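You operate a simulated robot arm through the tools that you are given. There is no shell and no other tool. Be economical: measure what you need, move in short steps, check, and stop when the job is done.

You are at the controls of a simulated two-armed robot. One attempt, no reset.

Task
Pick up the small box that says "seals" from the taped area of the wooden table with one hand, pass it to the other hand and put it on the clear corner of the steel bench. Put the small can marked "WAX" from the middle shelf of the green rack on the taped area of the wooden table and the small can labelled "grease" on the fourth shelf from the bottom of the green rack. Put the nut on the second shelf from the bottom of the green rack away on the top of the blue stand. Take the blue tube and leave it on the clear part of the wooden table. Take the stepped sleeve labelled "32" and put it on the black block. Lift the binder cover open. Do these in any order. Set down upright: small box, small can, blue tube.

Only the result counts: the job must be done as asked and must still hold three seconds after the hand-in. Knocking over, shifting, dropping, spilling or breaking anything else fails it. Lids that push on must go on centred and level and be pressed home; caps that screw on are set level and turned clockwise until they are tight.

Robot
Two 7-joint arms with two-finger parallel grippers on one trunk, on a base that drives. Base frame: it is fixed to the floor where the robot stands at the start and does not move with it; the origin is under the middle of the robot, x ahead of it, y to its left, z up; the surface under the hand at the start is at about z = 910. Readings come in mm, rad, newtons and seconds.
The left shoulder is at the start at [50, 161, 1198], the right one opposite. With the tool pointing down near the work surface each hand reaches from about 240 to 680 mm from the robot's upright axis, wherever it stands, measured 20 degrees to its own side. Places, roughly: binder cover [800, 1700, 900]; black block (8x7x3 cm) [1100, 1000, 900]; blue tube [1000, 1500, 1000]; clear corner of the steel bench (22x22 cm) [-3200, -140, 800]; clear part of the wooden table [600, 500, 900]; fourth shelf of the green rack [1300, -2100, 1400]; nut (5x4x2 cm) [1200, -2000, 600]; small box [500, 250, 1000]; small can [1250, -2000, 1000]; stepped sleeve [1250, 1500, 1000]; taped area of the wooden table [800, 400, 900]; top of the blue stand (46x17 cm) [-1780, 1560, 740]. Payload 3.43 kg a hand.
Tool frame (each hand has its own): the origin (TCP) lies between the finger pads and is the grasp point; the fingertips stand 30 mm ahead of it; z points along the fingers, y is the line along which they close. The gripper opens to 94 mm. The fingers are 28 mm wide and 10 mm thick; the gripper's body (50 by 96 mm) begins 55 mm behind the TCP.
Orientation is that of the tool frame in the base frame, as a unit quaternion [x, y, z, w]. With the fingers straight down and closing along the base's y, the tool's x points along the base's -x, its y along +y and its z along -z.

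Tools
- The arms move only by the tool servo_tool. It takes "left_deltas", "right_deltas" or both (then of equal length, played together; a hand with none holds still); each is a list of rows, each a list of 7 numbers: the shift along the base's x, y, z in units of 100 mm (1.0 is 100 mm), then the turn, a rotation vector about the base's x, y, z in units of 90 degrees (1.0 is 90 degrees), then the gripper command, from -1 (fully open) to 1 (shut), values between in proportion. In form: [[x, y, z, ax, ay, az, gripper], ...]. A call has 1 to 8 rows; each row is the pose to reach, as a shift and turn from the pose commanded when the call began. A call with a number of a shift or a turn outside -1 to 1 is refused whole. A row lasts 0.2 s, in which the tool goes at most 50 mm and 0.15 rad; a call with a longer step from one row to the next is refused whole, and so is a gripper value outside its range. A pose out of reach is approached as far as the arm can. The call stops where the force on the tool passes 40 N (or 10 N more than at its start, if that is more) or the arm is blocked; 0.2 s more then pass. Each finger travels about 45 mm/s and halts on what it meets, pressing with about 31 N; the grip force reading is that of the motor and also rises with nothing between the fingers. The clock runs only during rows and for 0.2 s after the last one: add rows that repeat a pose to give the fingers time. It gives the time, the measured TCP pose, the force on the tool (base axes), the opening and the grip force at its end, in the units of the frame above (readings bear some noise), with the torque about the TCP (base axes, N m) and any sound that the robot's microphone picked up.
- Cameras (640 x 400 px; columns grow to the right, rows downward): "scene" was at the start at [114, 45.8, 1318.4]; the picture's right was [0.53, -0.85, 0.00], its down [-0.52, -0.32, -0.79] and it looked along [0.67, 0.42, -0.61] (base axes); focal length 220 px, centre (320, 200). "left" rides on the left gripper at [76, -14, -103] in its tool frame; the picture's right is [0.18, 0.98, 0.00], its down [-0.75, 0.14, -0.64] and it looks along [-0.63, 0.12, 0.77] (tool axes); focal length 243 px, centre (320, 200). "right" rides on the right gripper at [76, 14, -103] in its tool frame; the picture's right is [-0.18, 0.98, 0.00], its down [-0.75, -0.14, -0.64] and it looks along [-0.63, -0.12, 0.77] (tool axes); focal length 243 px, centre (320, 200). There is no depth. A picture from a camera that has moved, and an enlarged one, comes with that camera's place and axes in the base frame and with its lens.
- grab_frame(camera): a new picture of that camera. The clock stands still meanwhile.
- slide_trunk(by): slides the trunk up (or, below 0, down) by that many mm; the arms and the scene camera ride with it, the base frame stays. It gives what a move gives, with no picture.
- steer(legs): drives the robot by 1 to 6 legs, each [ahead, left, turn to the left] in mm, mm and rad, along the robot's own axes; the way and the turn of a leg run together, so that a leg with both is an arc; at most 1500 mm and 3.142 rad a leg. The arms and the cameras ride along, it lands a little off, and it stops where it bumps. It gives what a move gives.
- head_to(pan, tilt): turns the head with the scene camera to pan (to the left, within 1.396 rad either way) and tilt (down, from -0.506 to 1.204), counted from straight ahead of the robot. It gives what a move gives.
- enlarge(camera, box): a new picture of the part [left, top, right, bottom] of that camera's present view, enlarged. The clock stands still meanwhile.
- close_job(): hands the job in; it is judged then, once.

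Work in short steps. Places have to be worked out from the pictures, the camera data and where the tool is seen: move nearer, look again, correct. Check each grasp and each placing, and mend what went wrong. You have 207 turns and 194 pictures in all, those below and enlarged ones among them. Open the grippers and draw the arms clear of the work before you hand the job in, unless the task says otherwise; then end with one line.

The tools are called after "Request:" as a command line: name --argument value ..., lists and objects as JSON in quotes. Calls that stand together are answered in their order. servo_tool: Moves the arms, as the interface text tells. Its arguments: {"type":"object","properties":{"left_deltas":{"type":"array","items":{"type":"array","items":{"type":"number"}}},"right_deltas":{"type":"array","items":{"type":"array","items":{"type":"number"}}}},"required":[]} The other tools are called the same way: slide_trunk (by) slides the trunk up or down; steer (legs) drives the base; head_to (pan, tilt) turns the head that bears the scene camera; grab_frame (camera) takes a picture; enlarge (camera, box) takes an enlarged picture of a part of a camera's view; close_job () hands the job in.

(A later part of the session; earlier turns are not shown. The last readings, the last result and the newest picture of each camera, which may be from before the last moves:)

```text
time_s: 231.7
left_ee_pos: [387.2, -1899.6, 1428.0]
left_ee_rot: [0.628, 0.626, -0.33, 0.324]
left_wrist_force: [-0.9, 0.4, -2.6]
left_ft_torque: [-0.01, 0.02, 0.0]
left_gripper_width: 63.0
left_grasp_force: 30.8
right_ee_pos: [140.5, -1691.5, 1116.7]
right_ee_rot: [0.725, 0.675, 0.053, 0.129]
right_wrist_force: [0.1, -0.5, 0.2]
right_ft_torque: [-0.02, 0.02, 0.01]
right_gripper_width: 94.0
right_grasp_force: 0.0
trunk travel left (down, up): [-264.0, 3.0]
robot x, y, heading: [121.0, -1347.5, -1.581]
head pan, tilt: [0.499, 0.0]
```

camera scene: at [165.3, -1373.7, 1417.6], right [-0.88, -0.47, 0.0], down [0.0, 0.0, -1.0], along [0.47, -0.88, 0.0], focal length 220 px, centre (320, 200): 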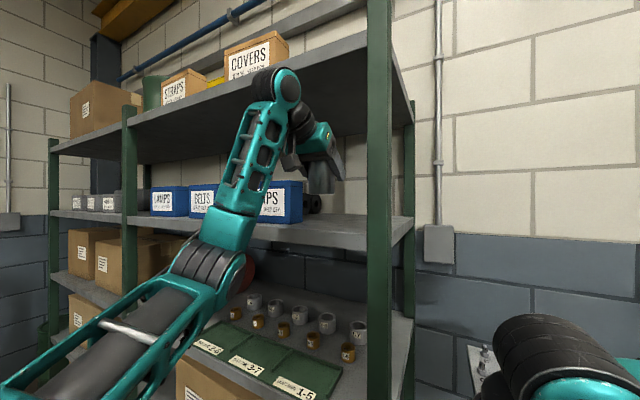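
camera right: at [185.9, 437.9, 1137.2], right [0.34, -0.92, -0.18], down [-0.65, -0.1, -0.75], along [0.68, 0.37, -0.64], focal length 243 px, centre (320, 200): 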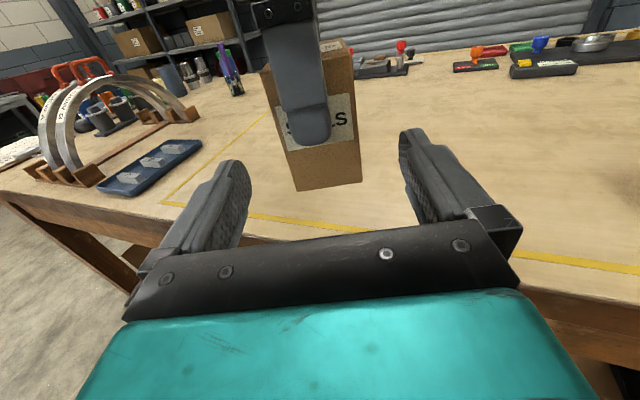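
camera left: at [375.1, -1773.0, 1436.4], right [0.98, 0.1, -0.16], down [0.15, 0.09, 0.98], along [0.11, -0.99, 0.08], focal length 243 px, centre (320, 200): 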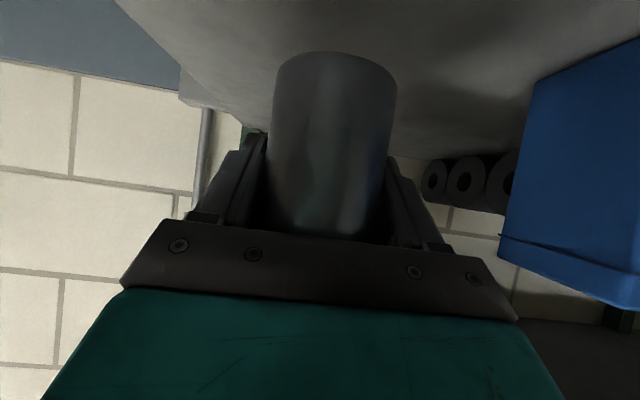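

Request:
servo_tool --left_deltas '[[0, 0, -0.03, 0, 0, 0, 1], [0, 0, -0.06, 0, 0, 0, 1], [0, 0, -0.09, 0, 0, 0, 1], [0, 0, -0.12, 0, 0, 0, 1]]'

Request:
enlarge --camera "scene" --box '[220, 100, 380, 250]'

```text
time_s: 232.7
left_ee_pos: [388.3, -1899.9, 1416.2]
left_ee_rot: [0.628, 0.627, -0.329, 0.324]
left_wrist_force: [0.8, 1.0, -3.0]
left_ft_torque: [-0.01, 0.0, 0.0]
left_gripper_width: 62.7
left_grasp_force: 30.9
right_ee_pos: [141.0, -1691.0, 1116.3]
right_ee_rot: [0.724, 0.675, 0.053, 0.129]
right_wrist_force: [0.7, 0.5, -0.2]
right_ft_torque: [-0.03, -0.02, -0.01]
right_gripper_width: 93.9
right_grasp_force: 0.0
trunk travel left (down, up): [-264.0, 3.0]
robot x, y, heading: [122.8, -1347.2, -1.576]
head pan, tilt: [0.499, 0.0]
```

```text
2.67 times, centred on (300, 175) of scene
camera zoom: at [164.7, -1468.6, 1417.6], right [-0.88, -0.47, 0.0], down [0.0, 0.0, -1.0], along [0.47, -0.88, 0.0], focal length 587 px, centre (373, 267)
```

zoom: 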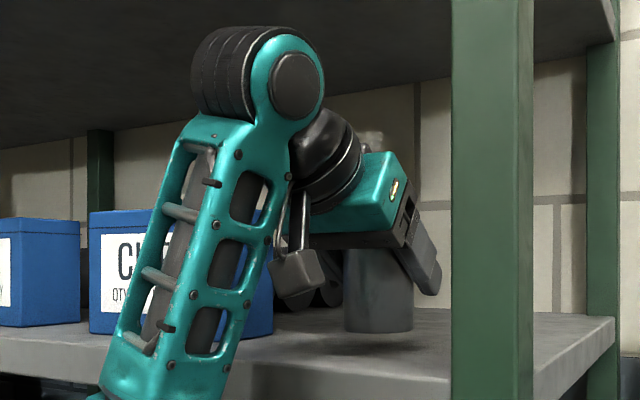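

The view shows the can roughly 8–10 mm above the shelf. I continue.

Request:
servo_tool --left_deltas '[[0, 0, -0.03, 0, 0, 0, 1], [0, 0, -0.06, 0, 0, 0, 1], [0, 0, -0.09, 0, 0, 0, 1], [0, 0, -0.11, 0, 0, 0, 1], [0, 0, -0.13, 0, 0, 0, 1]]'

```text
time_s: 233.9
left_ee_pos: [388.0, -1899.7, 1403.4]
left_ee_rot: [0.628, 0.626, -0.329, 0.324]
left_wrist_force: [-0.1, -0.2, -2.4]
left_ft_torque: [0.0, -0.03, -0.01]
left_gripper_width: 62.7
left_grasp_force: 30.7
right_ee_pos: [141.4, -1691.0, 1117.3]
right_ee_rot: [0.724, 0.675, 0.054, 0.129]
right_wrist_force: [0.0, 0.1, 0.2]
right_ft_torque: [0.0, 0.03, -0.02]
right_gripper_width: 93.9
right_grasp_force: 0.0
trunk travel left (down, up): [-264.0, 3.0]
robot x, y, heading: [121.6, -1347.6, -1.576]
head pan, tilt: [0.499, 0.0]
```

Request:
servo_tool --left_deltas '[[0, 0, -0.03, 0, 0, 0, 1], [0, 0, -0.06, 0, 0, 0, 1], [0, 0, -0.08, 0, 0, 0, 1], [0, 0, -0.1, 0, 0, 0, 1]]'

Request:
enlarge --camera "scene" --box '[280, 150, 360, 240]'

```text
time_s: 234.9
left_ee_pos: [387.2, -1898.1, 1398.5]
left_ee_rot: [0.626, 0.622, -0.336, 0.329]
left_wrist_force: [5.3, -8.9, 35.6]
left_ft_torque: [0.15, -0.39, -0.14]
left_gripper_width: 63.0
left_grasp_force: 30.7
right_ee_pos: [139.0, -1690.1, 1117.8]
right_ee_rot: [0.724, 0.675, 0.053, 0.13]
right_wrist_force: [-0.7, -0.2, -0.7]
right_ft_torque: [0.01, 0.04, 0.02]
right_gripper_width: 93.9
right_grasp_force: 0.0
trunk travel left (down, up): [-264.0, 3.0]
robot x, y, heading: [126.1, -1348.1, -1.58]
head pan, tilt: [0.499, 0.0]
```

```text
4.44 times, centred on (320, 195) of scene
camera zoom: at [163.8, -1466.7, 1418.1], right [-0.88, -0.47, 0.0], down [0.0, 0.0, -1.0], along [0.47, -0.88, 0.0], focal length 978 px, centre (320, 222)
```

zoom: 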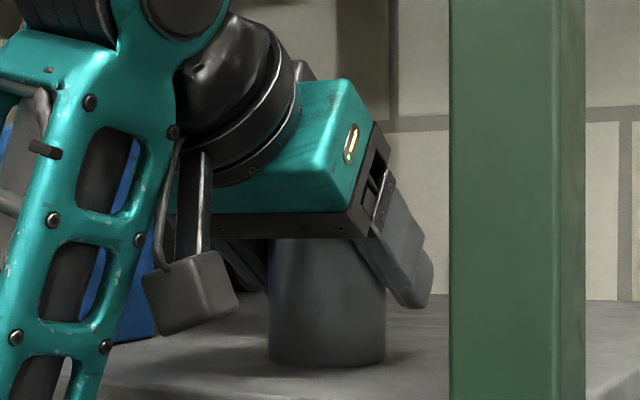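

Contact at about 1400, with 35 N. I ease the command up, open, and retreat along the tool axis.

Request:
servo_tool --left_deltas '[[0, 0, 0.05, 0, 0, 0, 1], [0, 0, 0.06, 0, 0, 0, 0.3], [0, 0, 0.06, 0, 0, 0, -0.2], [0, 0, 0.06, 0, 0, 0, -0.4], [0, 0, 0.06, 0, 0, 0, -0.4]]'

Request:
servo_tool --left_deltas '[[0, 0.16, 0.12, 0, 0, 0, -0.4], [0, 0.35, 0.25, 0, 0, 0, -0.4], [0, 0.7, 0.5, 0, 0, 0, -0.4], [0, 1.0, 0.7, 0, 0, 0, -0.4], [0, 1.0, 0.7, 0, 0, 0, -0.4]]'

Request:
steer --legs '[[-200, 0, 0]]'

Request:
grab_frame --camera "scene"

```text
time_s: 236.1
left_ee_pos: [387.1, -1901.3, 1398.0]
left_ee_rot: [0.629, 0.625, -0.329, 0.324]
left_wrist_force: [-0.7, 0.6, 0.0]
left_ft_torque: [0.0, 0.01, -0.03]
left_gripper_width: 66.0
left_grasp_force: 0.0
right_ee_pos: [140.9, -1691.0, 1115.5]
right_ee_rot: [0.724, 0.675, 0.054, 0.13]
right_wrist_force: [0.2, -0.7, -0.1]
right_ft_torque: [-0.01, 0.03, -0.02]
right_gripper_width: 94.1
right_grasp_force: 0.0
trunk travel left (down, up): [-264.0, 3.0]
robot x, y, heading: [119.5, -1349.5, -1.578]
head pan, tilt: [0.499, 0.0]
```

```text
time_s: 237.3
left_ee_pos: [386.9, -1798.9, 1470.1]
left_ee_rot: [0.628, 0.626, -0.33, 0.325]
left_wrist_force: [0.2, -0.9, 0.3]
left_ft_torque: [0.03, -0.02, 0.02]
left_gripper_width: 65.8
left_grasp_force: 0.1
right_ee_pos: [140.2, -1691.2, 1116.4]
right_ee_rot: [0.725, 0.675, 0.053, 0.129]
right_wrist_force: [0.4, 0.4, 0.6]
right_ft_torque: [0.01, 0.01, -0.01]
right_gripper_width: 94.1
right_grasp_force: 0.0
trunk travel left (down, up): [-264.0, 3.0]
robot x, y, heading: [122.1, -1345.3, -1.58]
head pan, tilt: [0.499, 0.0]
```

```text
time_s: 238.9
left_ee_pos: [387.1, -1599.4, 1471.4]
left_ee_rot: [0.629, 0.625, -0.33, 0.324]
left_wrist_force: [-0.7, -0.3, 0.3]
left_ft_torque: [-0.03, -0.01, 0.0]
left_gripper_width: 65.8
left_grasp_force: 0.0
right_ee_pos: [141.1, -1491.0, 1116.1]
right_ee_rot: [0.725, 0.674, 0.053, 0.13]
right_wrist_force: [0.6, 0.3, 0.2]
right_ft_torque: [0.02, 0.02, 0.02]
right_gripper_width: 94.1
right_grasp_force: 0.1
trunk travel left (down, up): [-264.0, 3.0]
robot x, y, heading: [125.4, -1148.6, -1.579]
head pan, tilt: [0.499, 0.0]
```

```text
133 pictures are left
camera scene: at [165.8, -1268.2, 1417.7], right [-0.88, -0.47, 0.0], down [0.0, 0.0, -1.0], along [0.47, -0.88, 0.0], focal length 220 px, centre (320, 200)
```

scene: 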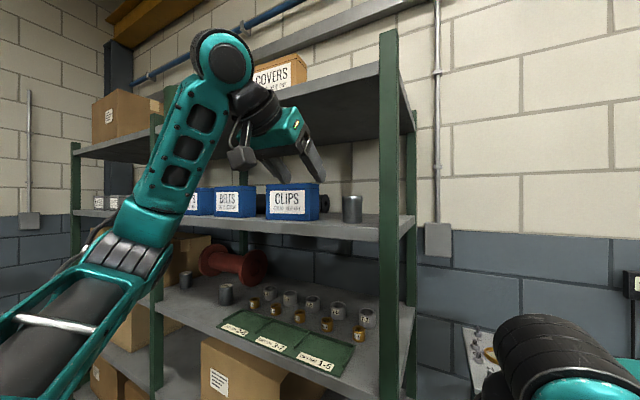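

GREASE stands upright on the fourth shelf. Next is WAX with the same left-hand pose: I shift the base to x ≈ 716 and lower the hand again.

Request:
steer --legs '[[0, 591, 0]]'

Request:
servo_tool --left_deltas '[[0, 0, -0.45, 0, 0, 0, -1], [0, 0, -0.9, 0, 0, 0, -1], [0, 0, -1.0, 0, 0, 0, -1]]'

Request:
servo_tool --left_deltas '[[0, 0, -0.45, 0, 0, 0, -1], [0, 0, -0.9, 0, 0, 0, -1], [0, 0, -1.0, 0, 0, 0, -1]]'

Request:
servo_tool --left_deltas '[[0, 0, -0.45, 0, 0, 0, -1], [0, 0, -0.9, 0, 0, 0, -1], [0, 0, -1.0, 0, 0, 0, -1]]'

Request:
servo_tool --left_deltas '[[0.1, 0, -0.45, 0, 0, 0, -1], [0.25, 0, -0.9, 0, 0, 0, -1], [0.3, 0, -1.0, 0, 0, 0, -1], [0.3, 0, -1.0, 0, 0, 0, -1]]'

Request:
head_to --pan 0.3 --tilt 0.5

Request:
grab_frame --camera "scene"

Request:
grab_frame --camera "left"

```text
time_s: 244.6
left_ee_pos: [975.1, -1609.4, 1469.9]
left_ee_rot: [0.631, 0.623, -0.332, 0.324]
left_wrist_force: [0.5, -0.5, 0.4]
left_ft_torque: [0.01, -0.03, -0.02]
left_gripper_width: 65.8
left_grasp_force: 0.1
right_ee_pos: [729.3, -1500.2, 1117.4]
right_ee_rot: [0.728, 0.671, 0.053, 0.131]
right_wrist_force: [0.4, 0.1, -0.4]
right_ft_torque: [0.01, -0.03, 0.03]
right_gripper_width: 93.9
right_grasp_force: 0.0
trunk travel left (down, up): [-264.0, 3.0]
robot x, y, heading: [712.1, -1158.0, -1.588]
head pan, tilt: [0.499, 0.0]
```

```text
time_s: 245.3
left_ee_pos: [974.4, -1610.2, 1370.7]
left_ee_rot: [0.631, 0.623, -0.331, 0.323]
left_wrist_force: [-0.4, -0.1, 1.6]
left_ft_torque: [-0.02, 0.03, -0.01]
left_gripper_width: 93.7
left_grasp_force: 0.1
right_ee_pos: [728.6, -1499.5, 1116.7]
right_ee_rot: [0.728, 0.671, 0.052, 0.13]
right_wrist_force: [0.6, -0.1, -0.4]
right_ft_torque: [0.04, -0.01, 0.0]
right_gripper_width: 93.9
right_grasp_force: 0.1
trunk travel left (down, up): [-264.0, 3.0]
robot x, y, heading: [711.0, -1159.1, -1.586]
head pan, tilt: [0.499, 0.0]
```

```text
time_s: 246.2
left_ee_pos: [972.9, -1609.3, 1269.7]
left_ee_rot: [0.632, 0.622, -0.332, 0.322]
left_wrist_force: [0.7, -0.3, 1.0]
left_ft_torque: [0.01, 0.01, -0.04]
left_gripper_width: 94.1
left_grasp_force: 0.2
right_ee_pos: [728.7, -1500.1, 1116.9]
right_ee_rot: [0.728, 0.671, 0.052, 0.129]
right_wrist_force: [-0.1, -0.4, 0.6]
right_ft_torque: [0.0, -0.02, -0.01]
right_gripper_width: 93.9
right_grasp_force: 0.0
trunk travel left (down, up): [-264.0, 3.0]
robot x, y, heading: [713.2, -1158.8, -1.588]
head pan, tilt: [0.499, 0.0]
```

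```text
time_s: 246.9
left_ee_pos: [975.3, -1607.3, 1171.6]
left_ee_rot: [0.631, 0.622, -0.332, 0.322]
left_wrist_force: [-1.0, -0.7, 0.5]
left_ft_torque: [0.02, -0.02, 0.01]
left_gripper_width: 94.1
left_grasp_force: 0.1
right_ee_pos: [729.0, -1499.6, 1116.2]
right_ee_rot: [0.728, 0.671, 0.053, 0.131]
right_wrist_force: [0.0, 0.7, 0.2]
right_ft_torque: [-0.02, 0.02, 0.0]
right_gripper_width: 93.9
right_grasp_force: 0.0
trunk travel left (down, up): [-264.0, 3.0]
robot x, y, heading: [712.5, -1161.3, -1.587]
head pan, tilt: [0.499, 0.0]
```

```text
time_s: 247.9
left_ee_pos: [1003.5, -1608.7, 1070.9]
left_ee_rot: [0.631, 0.623, -0.331, 0.324]
left_wrist_force: [-0.1, 0.7, -0.6]
left_ft_torque: [0.0, -0.03, 0.01]
left_gripper_width: 94.2
left_grasp_force: 0.2
right_ee_pos: [729.8, -1499.5, 1116.7]
right_ee_rot: [0.727, 0.672, 0.053, 0.13]
right_wrist_force: [-1.1, 0.8, -0.5]
right_ft_torque: [0.0, 0.0, -0.01]
right_gripper_width: 93.9
right_grasp_force: 0.1
trunk travel left (down, up): [-264.0, 3.0]
robot x, y, heading: [714.7, -1162.0, -1.585]
head pan, tilt: [0.499, 0.0]
```

```text
time_s: 248.9
left_ee_pos: [1003.2, -1608.9, 1072.0]
left_ee_rot: [0.631, 0.623, -0.331, 0.323]
left_wrist_force: [1.0, 0.0, 0.2]
left_ft_torque: [-0.01, 0.0, -0.04]
left_gripper_width: 93.8
left_grasp_force: 0.0
right_ee_pos: [730.0, -1499.4, 1116.5]
right_ee_rot: [0.728, 0.671, 0.052, 0.13]
right_wrist_force: [-0.2, 0.1, 0.4]
right_ft_torque: [0.02, 0.01, -0.02]
right_gripper_width: 94.0
right_grasp_force: 0.0
trunk travel left (down, up): [-264.0, 3.0]
robot x, y, heading: [716.0, -1152.4, -1.584]
head pan, tilt: [0.3, 0.499]
```

```text
132 pictures are left
camera scene: at [739.1, -1284.4, 1371.6], right [-0.96, -0.28, 0.0], down [-0.13, 0.46, -0.88], along [0.25, -0.84, -0.48], focal length 220 px, centre (320, 200)
```

scene: 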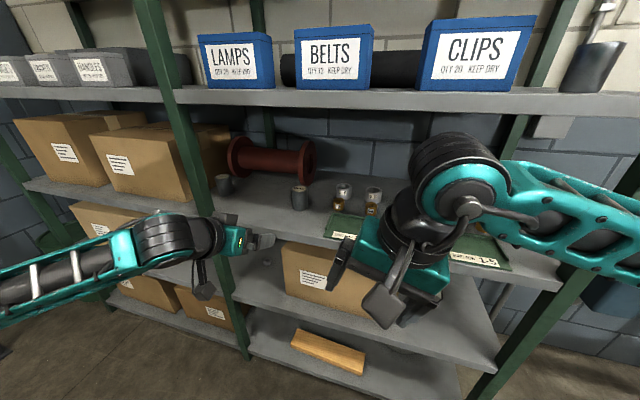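

```text
131 pictures are left
camera left: at [992.3, -1480.9, 1066.9], right [0.98, 0.09, -0.16], down [0.15, 0.09, 0.98], along [0.1, -0.99, 0.08], focal length 243 px, centre (320, 200)
```

left: 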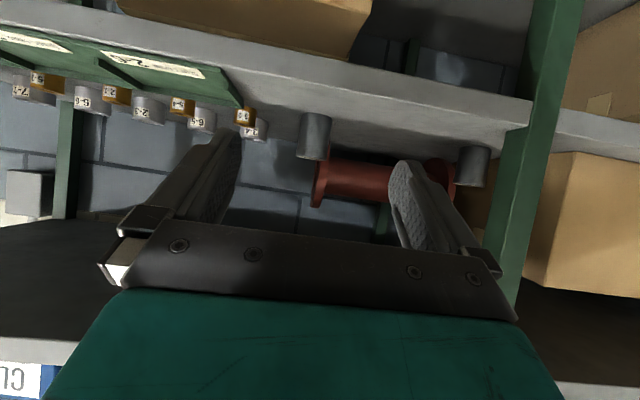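

WAX is at x ≈ 1012, and its nearest neighbour is at x ≈ 880, so there is room. I roll forward to pre-grasp distance.

Request:
steer --legs '[[232, 0, 0.012]]'

Request:
grab_frame --camera "left"

```text
time_s: 250.6
left_ee_pos: [1005.9, -1834.2, 1070.7]
left_ee_rot: [0.629, 0.626, -0.33, 0.324]
left_wrist_force: [0.3, -0.3, 0.1]
left_ft_torque: [-0.01, 0.0, 0.03]
left_gripper_width: 94.1
left_grasp_force: 0.1
right_ee_pos: [729.5, -1727.6, 1116.9]
right_ee_rot: [0.724, 0.675, 0.053, 0.13]
right_wrist_force: [0.1, -0.9, 0.4]
right_ft_torque: [-0.02, 0.01, -0.02]
right_gripper_width: 94.0
right_grasp_force: 0.1
trunk travel left (down, up): [-264.0, 3.0]
robot x, y, heading: [710.3, -1387.9, -1.573]
head pan, tilt: [0.3, 0.499]
```

```text
130 pictures are left
camera left: at [993.1, -1706.4, 1066.7], right [0.98, 0.1, -0.16], down [0.15, 0.09, 0.98], along [0.11, -0.99, 0.08], focal length 243 px, centre (320, 200)
```

left: 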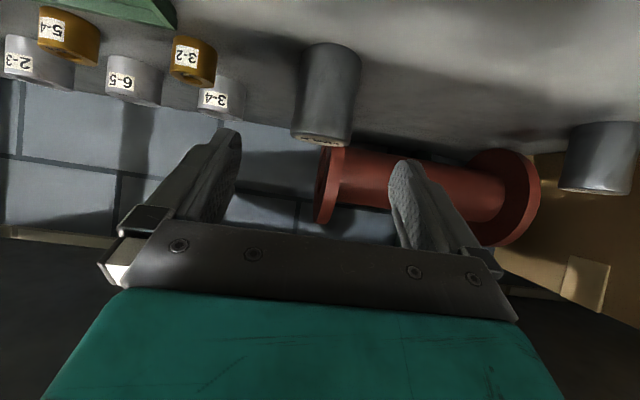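

WAX's centre is confirmed at [1012, -1947]. I advance and close.

Request:
servo_tool --left_deltas '[[0.06, -0.3, -0.13, 0, 0, 0, -1], [0.06, -0.55, -0.28, 0, 0, 0, -1], [0.06, -0.8, -0.45, 0, 0, 0, -1], [0.06, -1.0, -0.6, 0, 0, 0, -1]]'

Request:
servo_tool --left_deltas '[[0, -0.13, -0.08, 0, 0, 0, -1], [0, -0.13, -0.08, 0, 0, 0, 1], [0, -0.13, -0.08, 0, 0, 0, 1], [0, -0.13, -0.08, 0, 0, 0, 1], [0, -0.13, -0.08, 0, 0, 0, 1], [0, -0.13, -0.08, 0, 0, 0, 1]]'

Request:
grab_frame --camera "left"

```text
time_s: 251.6
left_ee_pos: [1010.8, -1934.7, 1012.0]
left_ee_rot: [0.628, 0.626, -0.329, 0.325]
left_wrist_force: [0.5, 0.4, -0.5]
left_ft_torque: [0.0, -0.01, 0.01]
left_gripper_width: 93.8
left_grasp_force: 0.1
right_ee_pos: [730.4, -1726.6, 1117.0]
right_ee_rot: [0.725, 0.675, 0.054, 0.13]
right_wrist_force: [-0.5, 0.5, -0.1]
right_ft_torque: [0.03, 0.01, 0.0]
right_gripper_width: 94.2
right_grasp_force: 0.0
trunk travel left (down, up): [-264.0, 3.0]
robot x, y, heading: [711.2, -1384.7, -1.578]
head pan, tilt: [0.3, 0.499]
```

```text
time_s: 253.0
left_ee_pos: [1010.8, -1947.3, 1003.9]
left_ee_rot: [0.628, 0.626, -0.329, 0.325]
left_wrist_force: [-0.2, 0.2, 1.1]
left_ft_torque: [-0.06, -0.02, -0.03]
left_gripper_width: 63.3
left_grasp_force: 31.1
right_ee_pos: [730.2, -1727.4, 1114.9]
right_ee_rot: [0.724, 0.675, 0.052, 0.13]
right_wrist_force: [0.4, -0.3, 0.2]
right_ft_torque: [0.01, 0.0, 0.0]
right_gripper_width: 94.0
right_grasp_force: 0.0
trunk travel left (down, up): [-264.0, 3.0]
robot x, y, heading: [711.3, -1387.1, -1.576]
head pan, tilt: [0.3, 0.499]
```

```text
129 pictures are left
camera left: at [998.7, -1819.8, 1000.1], right [0.98, 0.1, -0.16], down [0.15, 0.09, 0.98], along [0.11, -0.99, 0.08], focal length 243 px, centre (320, 200)
```

left: 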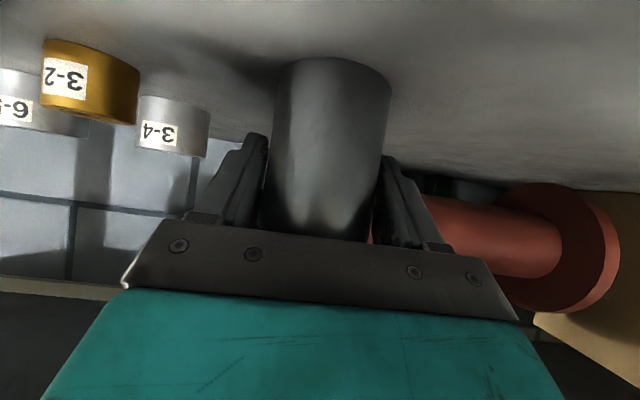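

WAX is gripped. I lift it, back out, raise it well clear and drive back round into the aisle at the wooden table.

Request:
servo_tool --left_deltas '[[0, 0, 0.2, 0, 0, 0, 1], [0, 0, 0.4, 0, 0, 0, 1], [0, 0, 0.4, 0, 0, 0, 1]]'

Request:
steer --legs '[[-280, 0, 0]]'

Request:
servo_tool --left_deltas '[[0, 0, 0.4, 0, 0, 0, 1], [0, 0, 0.8, 0, 0, 0, 1], [0, 0, 1.0, 0, 0, 0, 1]]'

Request:
steer --legs '[[0, -790, 0], [0, 0, 1.575]]'

Request:
head_to --pan 0.6 --tilt 0.6

Request:
grab_frame --camera "scene"

```text
time_s: 253.8
left_ee_pos: [1011.4, -1946.5, 1043.6]
left_ee_rot: [0.628, 0.626, -0.33, 0.324]
left_wrist_force: [-0.1, 0.9, -3.1]
left_ft_torque: [0.01, 0.03, 0.01]
left_gripper_width: 63.0
left_grasp_force: 31.3
right_ee_pos: [729.9, -1726.8, 1117.1]
right_ee_rot: [0.724, 0.676, 0.054, 0.129]
right_wrist_force: [0.5, 0.1, 0.1]
right_ft_torque: [0.0, 0.03, -0.01]
right_gripper_width: 93.7
right_grasp_force: 0.1
trunk travel left (down, up): [-264.0, 3.0]
robot x, y, heading: [712.1, -1384.4, -1.577]
head pan, tilt: [0.3, 0.499]
```

```text
time_s: 255.8
left_ee_pos: [1014.8, -1661.4, 1043.3]
left_ee_rot: [0.628, 0.627, -0.329, 0.324]
left_wrist_force: [0.0, 0.9, -1.9]
left_ft_torque: [0.01, 0.0, -0.03]
left_gripper_width: 63.1
left_grasp_force: 30.9
right_ee_pos: [733.1, -1442.8, 1116.5]
right_ee_rot: [0.722, 0.677, 0.053, 0.13]
right_wrist_force: [0.0, 0.1, -0.7]
right_ft_torque: [0.0, -0.02, 0.0]
right_gripper_width: 94.1
right_grasp_force: 0.1
trunk travel left (down, up): [-264.0, 3.0]
robot x, y, heading: [711.3, -1103.1, -1.572]
head pan, tilt: [0.3, 0.499]
```

```text
time_s: 256.6
left_ee_pos: [1012.7, -1662.1, 1143.2]
left_ee_rot: [0.627, 0.627, -0.329, 0.324]
left_wrist_force: [0.7, 0.7, -2.7]
left_ft_torque: [0.02, 0.01, 0.02]
left_gripper_width: 63.0
left_grasp_force: 31.2
right_ee_pos: [732.8, -1443.4, 1115.9]
right_ee_rot: [0.722, 0.677, 0.054, 0.13]
right_wrist_force: [-0.3, 0.4, 0.1]
right_ft_torque: [0.0, 0.0, 0.0]
right_gripper_width: 94.1
right_grasp_force: 0.0
trunk travel left (down, up): [-264.0, 3.0]
robot x, y, heading: [711.9, -1097.5, -1.57]
head pan, tilt: [0.3, 0.499]
```

```text
time_s: 267.7
left_ee_pos: [489.7, -798.8, 1142.3]
left_ee_rot: [-0.001, 0.887, -0.002, 0.462]
left_wrist_force: [-0.1, 0.3, -3.3]
left_ft_torque: [0.02, -0.03, -0.02]
left_gripper_width: 63.0
left_grasp_force: 31.2
right_ee_pos: [271.2, -1078.9, 1116.2]
right_ee_rot: [0.032, 0.99, 0.13, 0.054]
right_wrist_force: [0.3, 0.5, 0.1]
right_ft_torque: [-0.01, 0.01, -0.03]
right_gripper_width: 94.1
right_grasp_force: 0.2
trunk travel left (down, up): [-264.0, 3.0]
robot x, y, heading: [-72.8, -1097.3, -0.004]
head pan, tilt: [0.3, 0.499]
```

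```text
time_s: 268.5
left_ee_pos: [490.0, -798.5, 1143.4]
left_ee_rot: [-0.001, 0.887, -0.002, 0.461]
left_wrist_force: [-0.4, -0.2, -1.8]
left_ft_torque: [-0.06, -0.01, 0.01]
left_gripper_width: 62.7
left_grasp_force: 31.1
right_ee_pos: [270.0, -1079.2, 1116.6]
right_ee_rot: [0.033, 0.99, 0.129, 0.054]
right_wrist_force: [-0.2, -0.3, -0.2]
right_ft_torque: [-0.03, -0.01, 0.02]
right_gripper_width: 94.0
right_grasp_force: 0.1
trunk travel left (down, up): [-264.0, 3.0]
robot x, y, heading: [-67.3, -1101.4, -0.003]
head pan, tilt: [0.6, 0.6]
```

```text
128 pictures are left
camera scene: at [42.6, -1049.7, 1362.4], right [0.56, -0.83, 0.0], down [-0.47, -0.32, -0.83], along [0.68, 0.47, -0.56], focal length 220 px, centre (320, 200)
```

scene: 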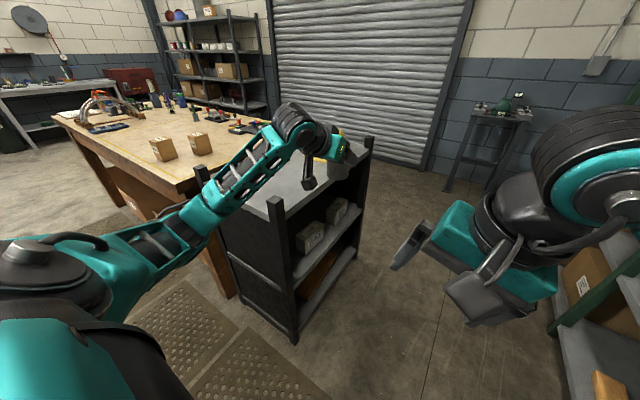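

The bench posts are about 1000 high and everything of mine is above 1065, so I can sidestep left past them to the table.

Request:
steer --legs '[[50, 0, 0], [0, 1180, 0]]'

Request:
head_to --pan 0.3 --tilt 0.8

Request:
grab_frame --camera "scene"

```text
time_s: 279.7
left_ee_pos: [541.8, 382.2, 1142.9]
left_ee_rot: [-0.001, 0.887, -0.002, 0.462]
left_wrist_force: [0.5, 0.2, -2.0]
left_ft_torque: [-0.04, 0.01, 0.04]
left_gripper_width: 62.7
left_grasp_force: 30.9
right_ee_pos: [321.2, 103.7, 1116.2]
right_ee_rot: [0.034, 0.99, 0.129, 0.053]
right_wrist_force: [-0.4, -0.6, 0.9]
right_ft_torque: [0.03, -0.01, 0.01]
right_gripper_width: 94.2
right_grasp_force: 0.0
trunk travel left (down, up): [-264.0, 3.0]
robot x, y, heading: [-19.0, 83.0, -0.002]
head pan, tilt: [0.6, 0.6]
```

```text
time_s: 280.5
left_ee_pos: [541.6, 385.5, 1141.7]
left_ee_rot: [0.0, 0.887, -0.003, 0.462]
left_wrist_force: [0.9, -0.2, -2.4]
left_ft_torque: [-0.02, -0.01, 0.05]
left_gripper_width: 62.7
left_grasp_force: 30.7
right_ee_pos: [322.8, 104.7, 1116.7]
right_ee_rot: [0.033, 0.99, 0.129, 0.053]
right_wrist_force: [-1.1, 0.7, -0.4]
right_ft_torque: [0.01, 0.03, -0.01]
right_gripper_width: 93.8
right_grasp_force: 0.2
trunk travel left (down, up): [-264.0, 3.0]
robot x, y, heading: [-22.7, 82.6, -0.004]
head pan, tilt: [0.3, 0.799]
```

```text
127 pictures are left
camera scene: at [97.8, 107.5, 1345.5], right [0.29, -0.96, 0.0], down [-0.69, -0.21, -0.7], along [0.67, 0.2, -0.72], focal length 220 px, centre (320, 200)
```

scene: 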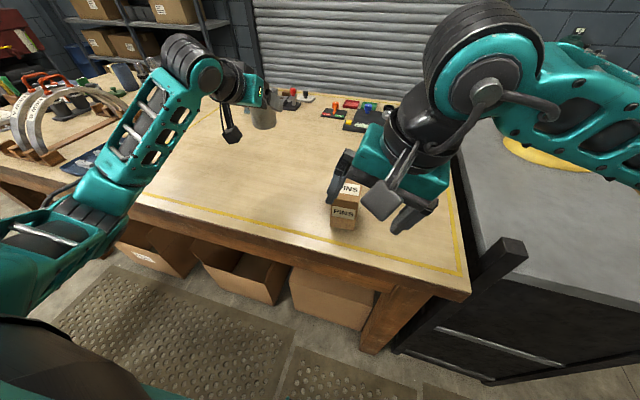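

The spot at [542, 384] inside the tape is clear. I lower WAX in stages.

Request:
servo_tool --left_deltas '[[0, 0, -0.4, 0, 0, 0, 1], [0, 0, -0.8, 0, 0, 0, 1], [0, 0, -1.0, 0, 0, 0, 1]]'

Request:
servo_tool --left_deltas '[[0, 0, -0.3, 0, 0, 0, 1], [0, 0, -0.5, 0, 0, 0, 1], [0, 0, -0.6, 0, 0, 0, 1], [0, 0, -0.63, 0, 0, 0, 1], [0, 0, -0.66, 0, 0, 0, 1], [0, 0, -0.69, 0, 0, 0, 1], [0, 0, -0.72, 0, 0, 0, 1], [0, 0, -0.75, 0, 0, 0, 1]]'

Request:
grab_frame --camera "left"

```text
time_s: 281.3
left_ee_pos: [542.3, 385.1, 1042.5]
left_ee_rot: [0.0, 0.887, -0.003, 0.462]
left_wrist_force: [0.4, 0.4, -2.5]
left_ft_torque: [-0.02, 0.05, 0.02]
left_gripper_width: 62.8
left_grasp_force: 30.8
right_ee_pos: [321.0, 104.0, 1117.2]
right_ee_rot: [0.034, 0.99, 0.128, 0.054]
right_wrist_force: [0.5, 0.2, 0.0]
right_ft_torque: [0.01, 0.0, 0.01]
right_gripper_width: 94.2
right_grasp_force: 0.0
trunk travel left (down, up): [-264.0, 3.0]
robot x, y, heading: [-16.2, 85.2, -0.003]
head pan, tilt: [0.3, 0.799]
```

```text
time_s: 283.1
left_ee_pos: [540.9, 383.8, 968.4]
left_ee_rot: [0.001, 0.887, -0.003, 0.463]
left_wrist_force: [-0.5, -0.1, -1.6]
left_ft_torque: [0.03, -0.01, -0.01]
left_gripper_width: 62.9
left_grasp_force: 31.0
right_ee_pos: [321.1, 102.9, 1116.1]
right_ee_rot: [0.033, 0.99, 0.129, 0.053]
right_wrist_force: [0.1, -0.2, -0.1]
right_ft_torque: [0.01, 0.0, -0.01]
right_gripper_width: 93.8
right_grasp_force: 0.1
trunk travel left (down, up): [-264.0, 3.0]
robot x, y, heading: [-20.5, 86.7, -0.001]
head pan, tilt: [0.3, 0.799]
```

```text
126 pictures are left
camera left: at [415.2, 369.8, 963.8], right [-0.1, 0.98, -0.16], down [-0.09, 0.15, 0.98], along [0.99, 0.12, 0.08], focal length 243 px, centre (320, 200)
```

left: 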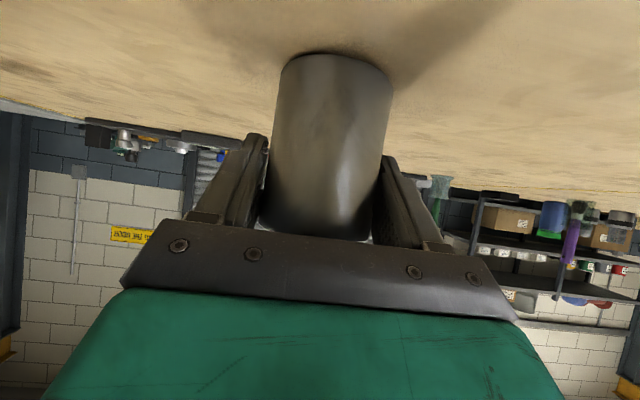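

It is almost touching, judging by the shadow. A few more small steps down to contact.

Request:
servo_tool --left_deltas '[[0, 0, -0.02, 0, 0, 0, 1], [0, 0, -0.04, 0, 0, 0, 1], [0, 0, -0.06, 0, 0, 0, 1], [0, 0, -0.08, 0, 0, 0, 1]]'

```text
time_s: 284.1
left_ee_pos: [541.8, 382.8, 965.4]
left_ee_rot: [0.001, 0.884, -0.003, 0.467]
left_wrist_force: [-3.4, 1.6, 16.3]
left_ft_torque: [-0.12, 0.58, -0.06]
left_gripper_width: 62.8
left_grasp_force: 31.2
right_ee_pos: [320.0, 102.9, 1118.7]
right_ee_rot: [0.033, 0.99, 0.129, 0.055]
right_wrist_force: [0.1, -0.3, 0.0]
right_ft_torque: [0.0, -0.03, -0.01]
right_gripper_width: 94.0
right_grasp_force: 0.1
trunk travel left (down, up): [-264.0, 3.0]
robot x, y, heading: [-18.3, 82.2, 0.002]
head pan, tilt: [0.3, 0.799]
```

Contact at 965. I ease off, open, retreat along the tool axis and check.

Request:
servo_tool --left_deltas '[[0, 0, 0.03, 0, 0, 0, 0.3], [0, 0, 0.03, 0, 0, 0, -0.5], [0, 0, 0.03, 0, 0, 0, -0.6], [0, 0, 0.03, 0, 0, 0, -0.6], [-0.3, 0, 0.23, 0, 0, 0, -0.6], [-0.6, 0, 0.45, 0, 0, 0, -0.8], [-0.9, 0, 0.68, 0, 0, 0, -1], [-0.9, 0, 1.0, 0, 0, 0, -1]]'

Request:
servo_tool --left_deltas '[[0, 0, 0.4, 0, 0, 0, -1], [0, 0, 0.8, 0, 0, 0, -1], [0, 0, 0.8, 0, 0, 0, -1]]'

Request:
grab_frame --camera "scene"

```text
time_s: 285.9
left_ee_pos: [451.6, 381.6, 1058.8]
left_ee_rot: [0.0, 0.887, -0.004, 0.461]
left_wrist_force: [0.1, 0.8, 0.2]
left_ft_torque: [0.0, 0.01, 0.02]
left_gripper_width: 93.9
left_grasp_force: 0.0
right_ee_pos: [321.1, 102.7, 1115.8]
right_ee_rot: [0.032, 0.99, 0.129, 0.053]
right_wrist_force: [-0.4, 0.1, -0.6]
right_ft_torque: [0.04, -0.03, 0.0]
right_gripper_width: 94.1
right_grasp_force: 0.0
trunk travel left (down, up): [-264.0, 3.0]
robot x, y, heading: [-22.1, 82.9, -0.002]
head pan, tilt: [0.3, 0.799]
```

```text
time_s: 286.7
left_ee_pos: [450.7, 382.9, 1139.5]
left_ee_rot: [-0.001, 0.887, -0.003, 0.462]
left_wrist_force: [0.3, -0.1, -0.5]
left_ft_torque: [0.01, 0.02, -0.01]
left_gripper_width: 93.9
left_grasp_force: 0.1
right_ee_pos: [322.6, 103.3, 1117.5]
right_ee_rot: [0.033, 0.99, 0.129, 0.054]
right_wrist_force: [0.6, -0.8, -0.3]
right_ft_torque: [-0.06, -0.03, -0.03]
right_gripper_width: 94.0
right_grasp_force: 0.1
trunk travel left (down, up): [-264.0, 3.0]
robot x, y, heading: [-17.3, 83.5, 0.002]
head pan, tilt: [0.3, 0.799]
```

```text
125 pictures are left
camera scene: at [97.6, 107.3, 1345.5], right [0.29, -0.96, 0.0], down [-0.69, -0.21, -0.7], along [0.67, 0.2, -0.72], focal length 220 px, centre (320, 200)
```

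scene: 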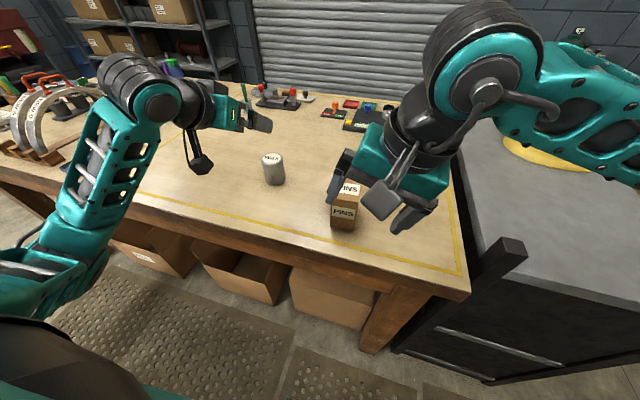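

WAX stands on the taped area. Now the left end of the table: I raise the left hand more, sidestep left along the aisle and look.

Request:
steer --legs '[[0, 500, 0]]'

Request:
head_to --pan 0.55 --tilt 0.3

Request:
grab_frame --camera "scene"

Request:
head_to --pan -0.2 --tilt 0.3

Request:
grab_frame --camera "scene"

```text
time_s: 291.6
left_ee_pos: [454.8, 888.7, 1137.7]
left_ee_rot: [0.002, 0.887, -0.003, 0.462]
left_wrist_force: [0.4, -0.6, 0.1]
left_ft_torque: [0.03, -0.02, 0.01]
left_gripper_width: 93.9
left_grasp_force: 0.1
right_ee_pos: [323.2, 608.9, 1116.2]
right_ee_rot: [0.035, 0.99, 0.128, 0.054]
right_wrist_force: [-0.4, 0.3, 0.0]
right_ft_torque: [0.01, 0.02, -0.02]
right_gripper_width: 94.0
right_grasp_force: 0.0
trunk travel left (down, up): [-264.0, 3.0]
robot x, y, heading: [-19.3, 593.9, -0.004]
head pan, tilt: [0.3, 0.799]
```

```text
time_s: 292.6
left_ee_pos: [455.9, 889.4, 1138.5]
left_ee_rot: [0.002, 0.887, -0.004, 0.462]
left_wrist_force: [-1.1, 0.7, 0.2]
left_ft_torque: [0.02, 0.02, 0.05]
left_gripper_width: 93.9
left_grasp_force: 0.1
right_ee_pos: [324.3, 609.1, 1115.9]
right_ee_rot: [0.035, 0.99, 0.129, 0.054]
right_wrist_force: [-0.3, 0.0, 0.4]
right_ft_torque: [0.0, 0.01, 0.0]
right_gripper_width: 94.1
right_grasp_force: 0.2
trunk travel left (down, up): [-264.0, 3.0]
robot x, y, heading: [-15.9, 590.3, -0.008]
head pan, tilt: [0.55, 0.3]
```

```text
124 pictures are left
camera scene: at [103.0, 639.5, 1389.8], right [0.52, -0.86, 0.0], down [-0.25, -0.15, -0.96], along [0.82, 0.49, -0.3], focal length 220 px, centre (320, 200)
```

scene: 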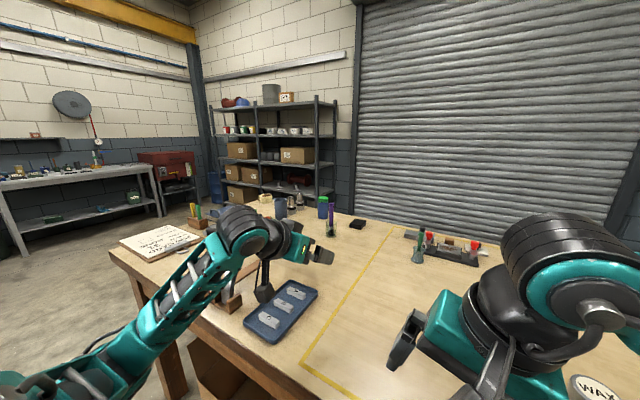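

```text
time_s: 293.7
left_ee_pos: [454.9, 888.8, 1139.6]
left_ee_rot: [0.002, 0.887, -0.004, 0.462]
left_wrist_force: [0.6, 0.4, -0.3]
left_ft_torque: [-0.03, 0.0, 0.01]
left_gripper_width: 94.0
left_grasp_force: 0.0
right_ee_pos: [323.7, 609.2, 1116.7]
right_ee_rot: [0.035, 0.99, 0.128, 0.053]
right_wrist_force: [0.1, -0.4, 0.1]
right_ft_torque: [-0.02, 0.03, -0.02]
right_gripper_width: 94.3
right_grasp_force: 0.0
trunk travel left (down, up): [-264.0, 3.0]
robot x, y, heading: [-15.5, 591.9, -0.005]
head pan, tilt: [-0.201, 0.3]
```

```text
123 pictures are left
camera scene: at [114.3, 572.1, 1389.9], right [-0.21, -0.98, 0.0], down [-0.29, 0.06, -0.96], along [0.93, -0.2, -0.3], focal length 220 px, centre (320, 200)
```

scene: 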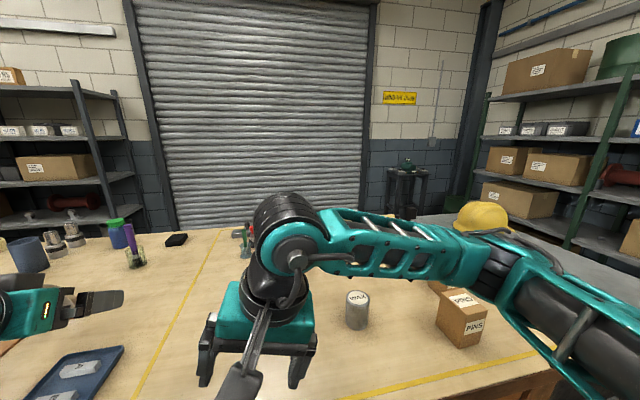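

I zoom on the cluster of cylinders on the far left of the table.

Request:
enlarge --camera "scene" --box '[0, 200, 210, 290]'

Request:
head_to --pan 0.55 --tilt 0.5

Request:
enlarge --camera "scene" --box '[110, 100, 370, 260]'

```text
3.05 times, centred on (105, 245) of scene
camera zoom: at [114.3, 572.1, 1389.9], right [-0.21, -0.98, 0.0], down [-0.29, 0.06, -0.96], along [0.93, -0.2, -0.3], focal length 671 px, centre (975, 63)
```

zoom: 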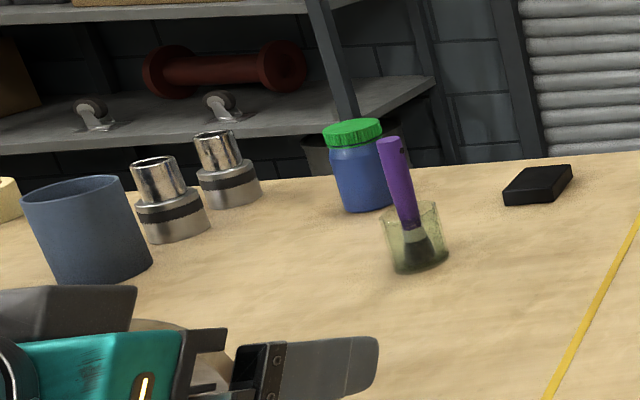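

```text
time_s: 294.8
left_ee_pos: [455.0, 889.1, 1139.2]
left_ee_rot: [0.002, 0.886, -0.004, 0.463]
left_wrist_force: [0.1, -0.5, -0.5]
left_ft_torque: [-0.02, -0.03, 0.03]
left_gripper_width: 94.1
left_grasp_force: 0.0
right_ee_pos: [324.6, 610.1, 1116.0]
right_ee_rot: [0.035, 0.99, 0.129, 0.054]
right_wrist_force: [0.5, 0.0, 0.9]
right_ft_torque: [0.0, 0.0, -0.01]
right_gripper_width: 94.0
right_grasp_force: 0.0
trunk travel left (down, up): [-264.0, 3.0]
robot x, y, heading: [-16.4, 591.6, -0.012]
head pan, tilt: [0.55, 0.499]
```

```text
2.46 times, centred on (240, 180) of scene
camera zoom: at [100.9, 638.2, 1371.5], right [0.52, -0.86, 0.0], down [-0.41, -0.25, -0.88], along [0.75, 0.45, -0.48], focal length 542 px, centre (517, 249)
```

zoom: 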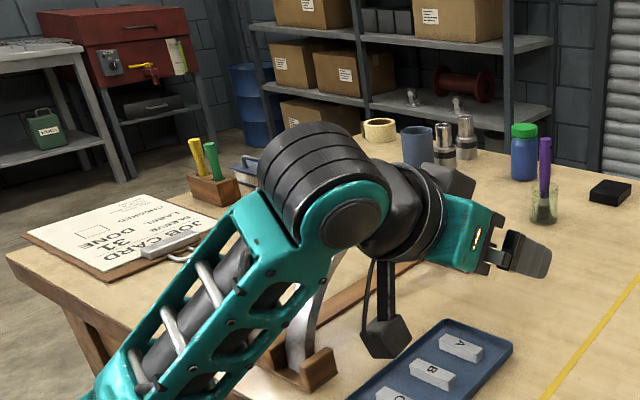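

The large open blue-grey cylinder at about [1003, 1449] is the blue tube. The stepped sleeves are at about [1090, 1434] and [1175, 1437], and the black block at [1134, 1022]. All are near the table's far edge (x ≈ 1240), so I go round by the known corridor to the far side, which is open to x ≈ 3000.

Request:
steer --legs '[[0, -1400, 0], [0, -340, 0], [1400, 0, 0], [370, 0, 0], [0, 0, 1.57]]'

Request:
head_to --pan 0.1 --tilt 0.35

Request:
grab_frame --camera "scene"

```text
time_s: 322.7
left_ee_pos: [1462.9, -646.2, 1139.1]
left_ee_rot: [-0.623, 0.63, 0.324, 0.331]
left_wrist_force: [0.7, 0.0, -0.2]
left_ft_torque: [-0.01, 0.02, -0.02]
left_gripper_width: 93.9
left_grasp_force: 0.1
right_ee_pos: [1740.3, -780.5, 1116.6]
right_ee_rot: [-0.671, 0.728, 0.13, -0.053]
right_wrist_force: [-0.9, 0.3, -0.8]
right_ft_torque: [-0.01, -0.02, 0.01]
right_gripper_width: 93.9
right_grasp_force: 0.0
trunk travel left (down, up): [-264.0, 3.0]
robot x, y, heading: [1753.7, -1119.9, 1.556]
head pan, tilt: [0.55, 0.499]
```

```text
time_s: 323.6
left_ee_pos: [1462.9, -648.5, 1138.4]
left_ee_rot: [-0.624, 0.63, 0.323, 0.331]
left_wrist_force: [0.4, -0.7, -0.4]
left_ft_torque: [-0.02, 0.0, -0.02]
left_gripper_width: 94.3
left_grasp_force: 0.0
right_ee_pos: [1740.4, -781.3, 1116.3]
right_ee_rot: [-0.672, 0.727, 0.129, -0.053]
right_wrist_force: [0.3, 0.5, -1.1]
right_ft_torque: [-0.02, 0.01, 0.02]
right_gripper_width: 94.0
right_grasp_force: 0.0
trunk travel left (down, up): [-264.0, 3.0]
robot x, y, heading: [1753.3, -1125.1, 1.555]
head pan, tilt: [0.099, 0.351]
```

```text
120 pictures are left
camera scene: at [1749.3, -989.4, 1385.1], right [1.0, 0.09, 0.0], down [0.03, -0.34, -0.94], along [-0.08, 0.94, -0.34], focal length 220 px, centre (320, 200)
```

scene: 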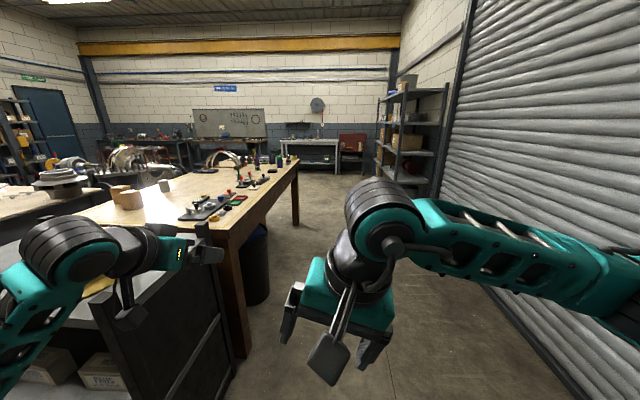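

The far side is wide and clear. I drive along it to y ≈ 1250 and turn to face the table.

Request:
steer --legs '[[1200, 0, 0], [1180, 0, 0], [0, 0, 1.585]]'

Request:
head_to --pan 0.0 --tilt 0.6

Request:
grab_frame --camera "scene"

```text
time_s: 339.1
left_ee_pos: [1327.0, 999.5, 1138.4]
left_ee_rot: [0.886, -0.028, -0.462, -0.017]
left_wrist_force: [0.2, -0.7, 0.1]
left_ft_torque: [-0.02, 0.0, 0.0]
left_gripper_width: 94.0
left_grasp_force: 0.0
right_ee_pos: [1474.6, 1269.6, 1116.0]
right_ee_rot: [0.988, -0.064, -0.058, 0.127]
right_wrist_force: [-0.1, 0.1, 0.4]
right_ft_torque: [0.0, 0.0, 0.01]
right_gripper_width: 93.8
right_grasp_force: 0.0
trunk travel left (down, up): [-264.0, 3.0]
robot x, y, heading: [1815.1, 1271.0, 3.075]
head pan, tilt: [0.099, 0.351]
```

```text
time_s: 339.8
left_ee_pos: [1326.6, 999.3, 1138.7]
left_ee_rot: [0.886, -0.028, -0.462, -0.017]
left_wrist_force: [0.8, -0.3, 0.2]
left_ft_torque: [0.01, -0.03, 0.0]
left_gripper_width: 94.0
left_grasp_force: 0.0
right_ee_pos: [1474.4, 1270.2, 1116.1]
right_ee_rot: [0.988, -0.064, -0.058, 0.127]
right_wrist_force: [-0.2, 0.2, -0.5]
right_ft_torque: [0.03, 0.0, 0.0]
right_gripper_width: 93.8
right_grasp_force: 0.1
trunk travel left (down, up): [-264.0, 3.0]
robot x, y, heading: [1815.9, 1272.5, 3.077]
head pan, tilt: [0.0, 0.6]
```

```text
119 pictures are left
camera scene: at [1688.0, 1277.3, 1362.5], right [0.06, 1.0, 0.0], down [0.56, -0.04, -0.83], along [-0.82, 0.05, -0.56], focal length 220 px, centre (320, 200)
```

scene: 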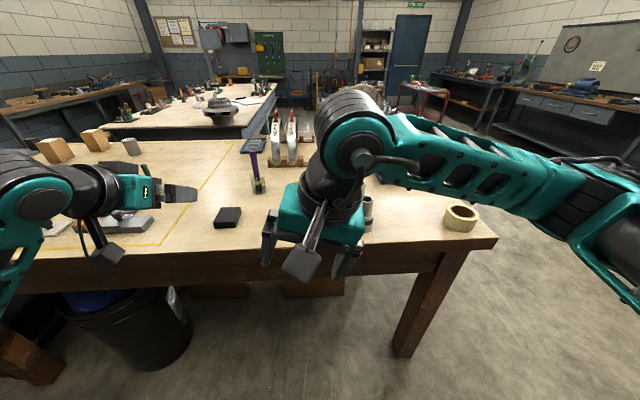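

My right hand hides the cluster. I straighten it to point straight down and use its camera.

Request:
servo_tool --right_deltas '[[0, 0.1, 0.1, 0.053, -0.026, 0.014, -1], [0, 0.2, 0.2, 0.106, -0.053, 0.027, -1], [0, 0.4, 0.3, 0.159, -0.079, 0.041, -1], [0, 0.4, 0.3, 0.159, -0.079, 0.041, -1]]'

Request:
grab_frame --camera "right"

```text
time_s: 340.8
left_ee_pos: [1326.2, 998.6, 1138.4]
left_ee_rot: [0.886, -0.027, -0.462, -0.017]
left_wrist_force: [0.6, 0.2, -0.8]
left_ft_torque: [0.02, 0.02, 0.01]
left_gripper_width: 93.9
left_grasp_force: 0.0
right_ee_pos: [1473.6, 1309.1, 1146.2]
right_ee_rot: [0.999, -0.032, 0.0, 0.0]
right_wrist_force: [-0.5, -0.2, 0.4]
right_ft_torque: [0.0, -0.01, 0.02]
right_gripper_width: 93.8
right_grasp_force: 0.0
trunk travel left (down, up): [-264.0, 3.0]
robot x, y, heading: [1814.4, 1270.2, 3.08]
head pan, tilt: [0.0, 0.6]
```

```text
118 pictures are left
camera right: at [1548.9, 1291.1, 1248.1], right [-0.25, -0.97, 0.0], down [-0.74, 0.19, 0.64], along [-0.62, 0.16, -0.77], focal length 243 px, centre (320, 200)
```

right: 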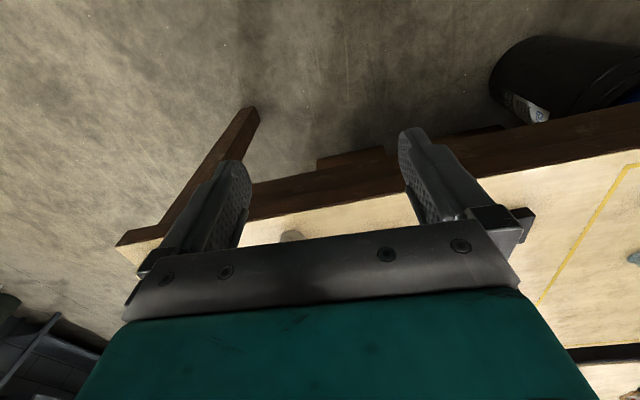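

That camera only sees the table's edge from here. I pan the head to look past the hand.

Request:
servo_tool --right_deltas '[[0, -0.3, 0, 0, 0, 0, -1], [0, -0.6, 0.0, 0, 0, 0, -1], [0, -0.9, 0.0, 0, 0, 0, -1]]'

Request:
steer --legs '[[0, -230, 0]]'

Request:
head_to --pan 0.2 --tilt 0.5

Request:
grab_frame --camera "scene"

```text
time_s: 341.6
left_ee_pos: [1326.7, 997.1, 1139.2]
left_ee_rot: [0.886, -0.028, -0.463, -0.018]
left_wrist_force: [-0.1, -0.1, -0.8]
left_ft_torque: [-0.02, -0.02, -0.03]
left_gripper_width: 93.9
left_grasp_force: 0.0
right_ee_pos: [1473.6, 1218.6, 1145.9]
right_ee_rot: [0.999, -0.033, 0.0, 0.001]
right_wrist_force: [0.2, 0.9, -0.4]
right_ft_torque: [0.05, 0.02, 0.01]
right_gripper_width: 94.1
right_grasp_force: 0.0
trunk travel left (down, up): [-264.0, 3.0]
robot x, y, heading: [1816.8, 1266.5, 3.073]
head pan, tilt: [0.0, 0.6]
```

```text
time_s: 344.2
left_ee_pos: [1341.9, 1224.9, 1138.5]
left_ee_rot: [0.886, -0.027, -0.463, -0.017]
left_wrist_force: [-0.6, 0.0, 0.2]
left_ft_torque: [0.02, 0.04, 0.03]
left_gripper_width: 94.1
left_grasp_force: 0.1
right_ee_pos: [1488.4, 1444.2, 1144.9]
right_ee_rot: [1.0, -0.031, 0.0, 0.001]
right_wrist_force: [0.8, 0.5, 0.3]
right_ft_torque: [0.02, 0.01, -0.04]
right_gripper_width: 93.9
right_grasp_force: 0.0
trunk travel left (down, up): [-264.0, 3.0]
robot x, y, heading: [1831.1, 1495.8, 3.078]
head pan, tilt: [0.0, 0.6]
```

```text
time_s: 345.0
left_ee_pos: [1342.6, 1223.4, 1138.9]
left_ee_rot: [0.887, -0.026, -0.461, -0.016]
left_wrist_force: [-0.3, -0.9, -0.2]
left_ft_torque: [-0.02, -0.02, -0.02]
left_gripper_width: 93.8
left_grasp_force: 0.1
right_ee_pos: [1488.4, 1444.7, 1146.0]
right_ee_rot: [1.0, -0.03, 0.0, 0.001]
right_wrist_force: [0.6, 0.1, -0.4]
right_ft_torque: [-0.01, 0.01, 0.0]
right_gripper_width: 94.1
right_grasp_force: 0.0
trunk travel left (down, up): [-264.0, 3.0]
robot x, y, heading: [1830.1, 1495.4, 3.079]
head pan, tilt: [0.201, 0.499]
```

```text
117 pictures are left
camera scene: at [1700.3, 1485.2, 1371.5], right [-0.14, 0.99, 0.0], down [0.47, 0.07, -0.88], along [-0.87, -0.12, -0.48], focal length 220 px, centre (320, 200)
```

scene: 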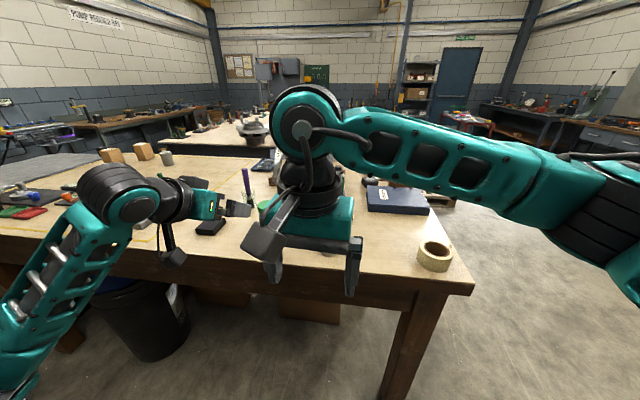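

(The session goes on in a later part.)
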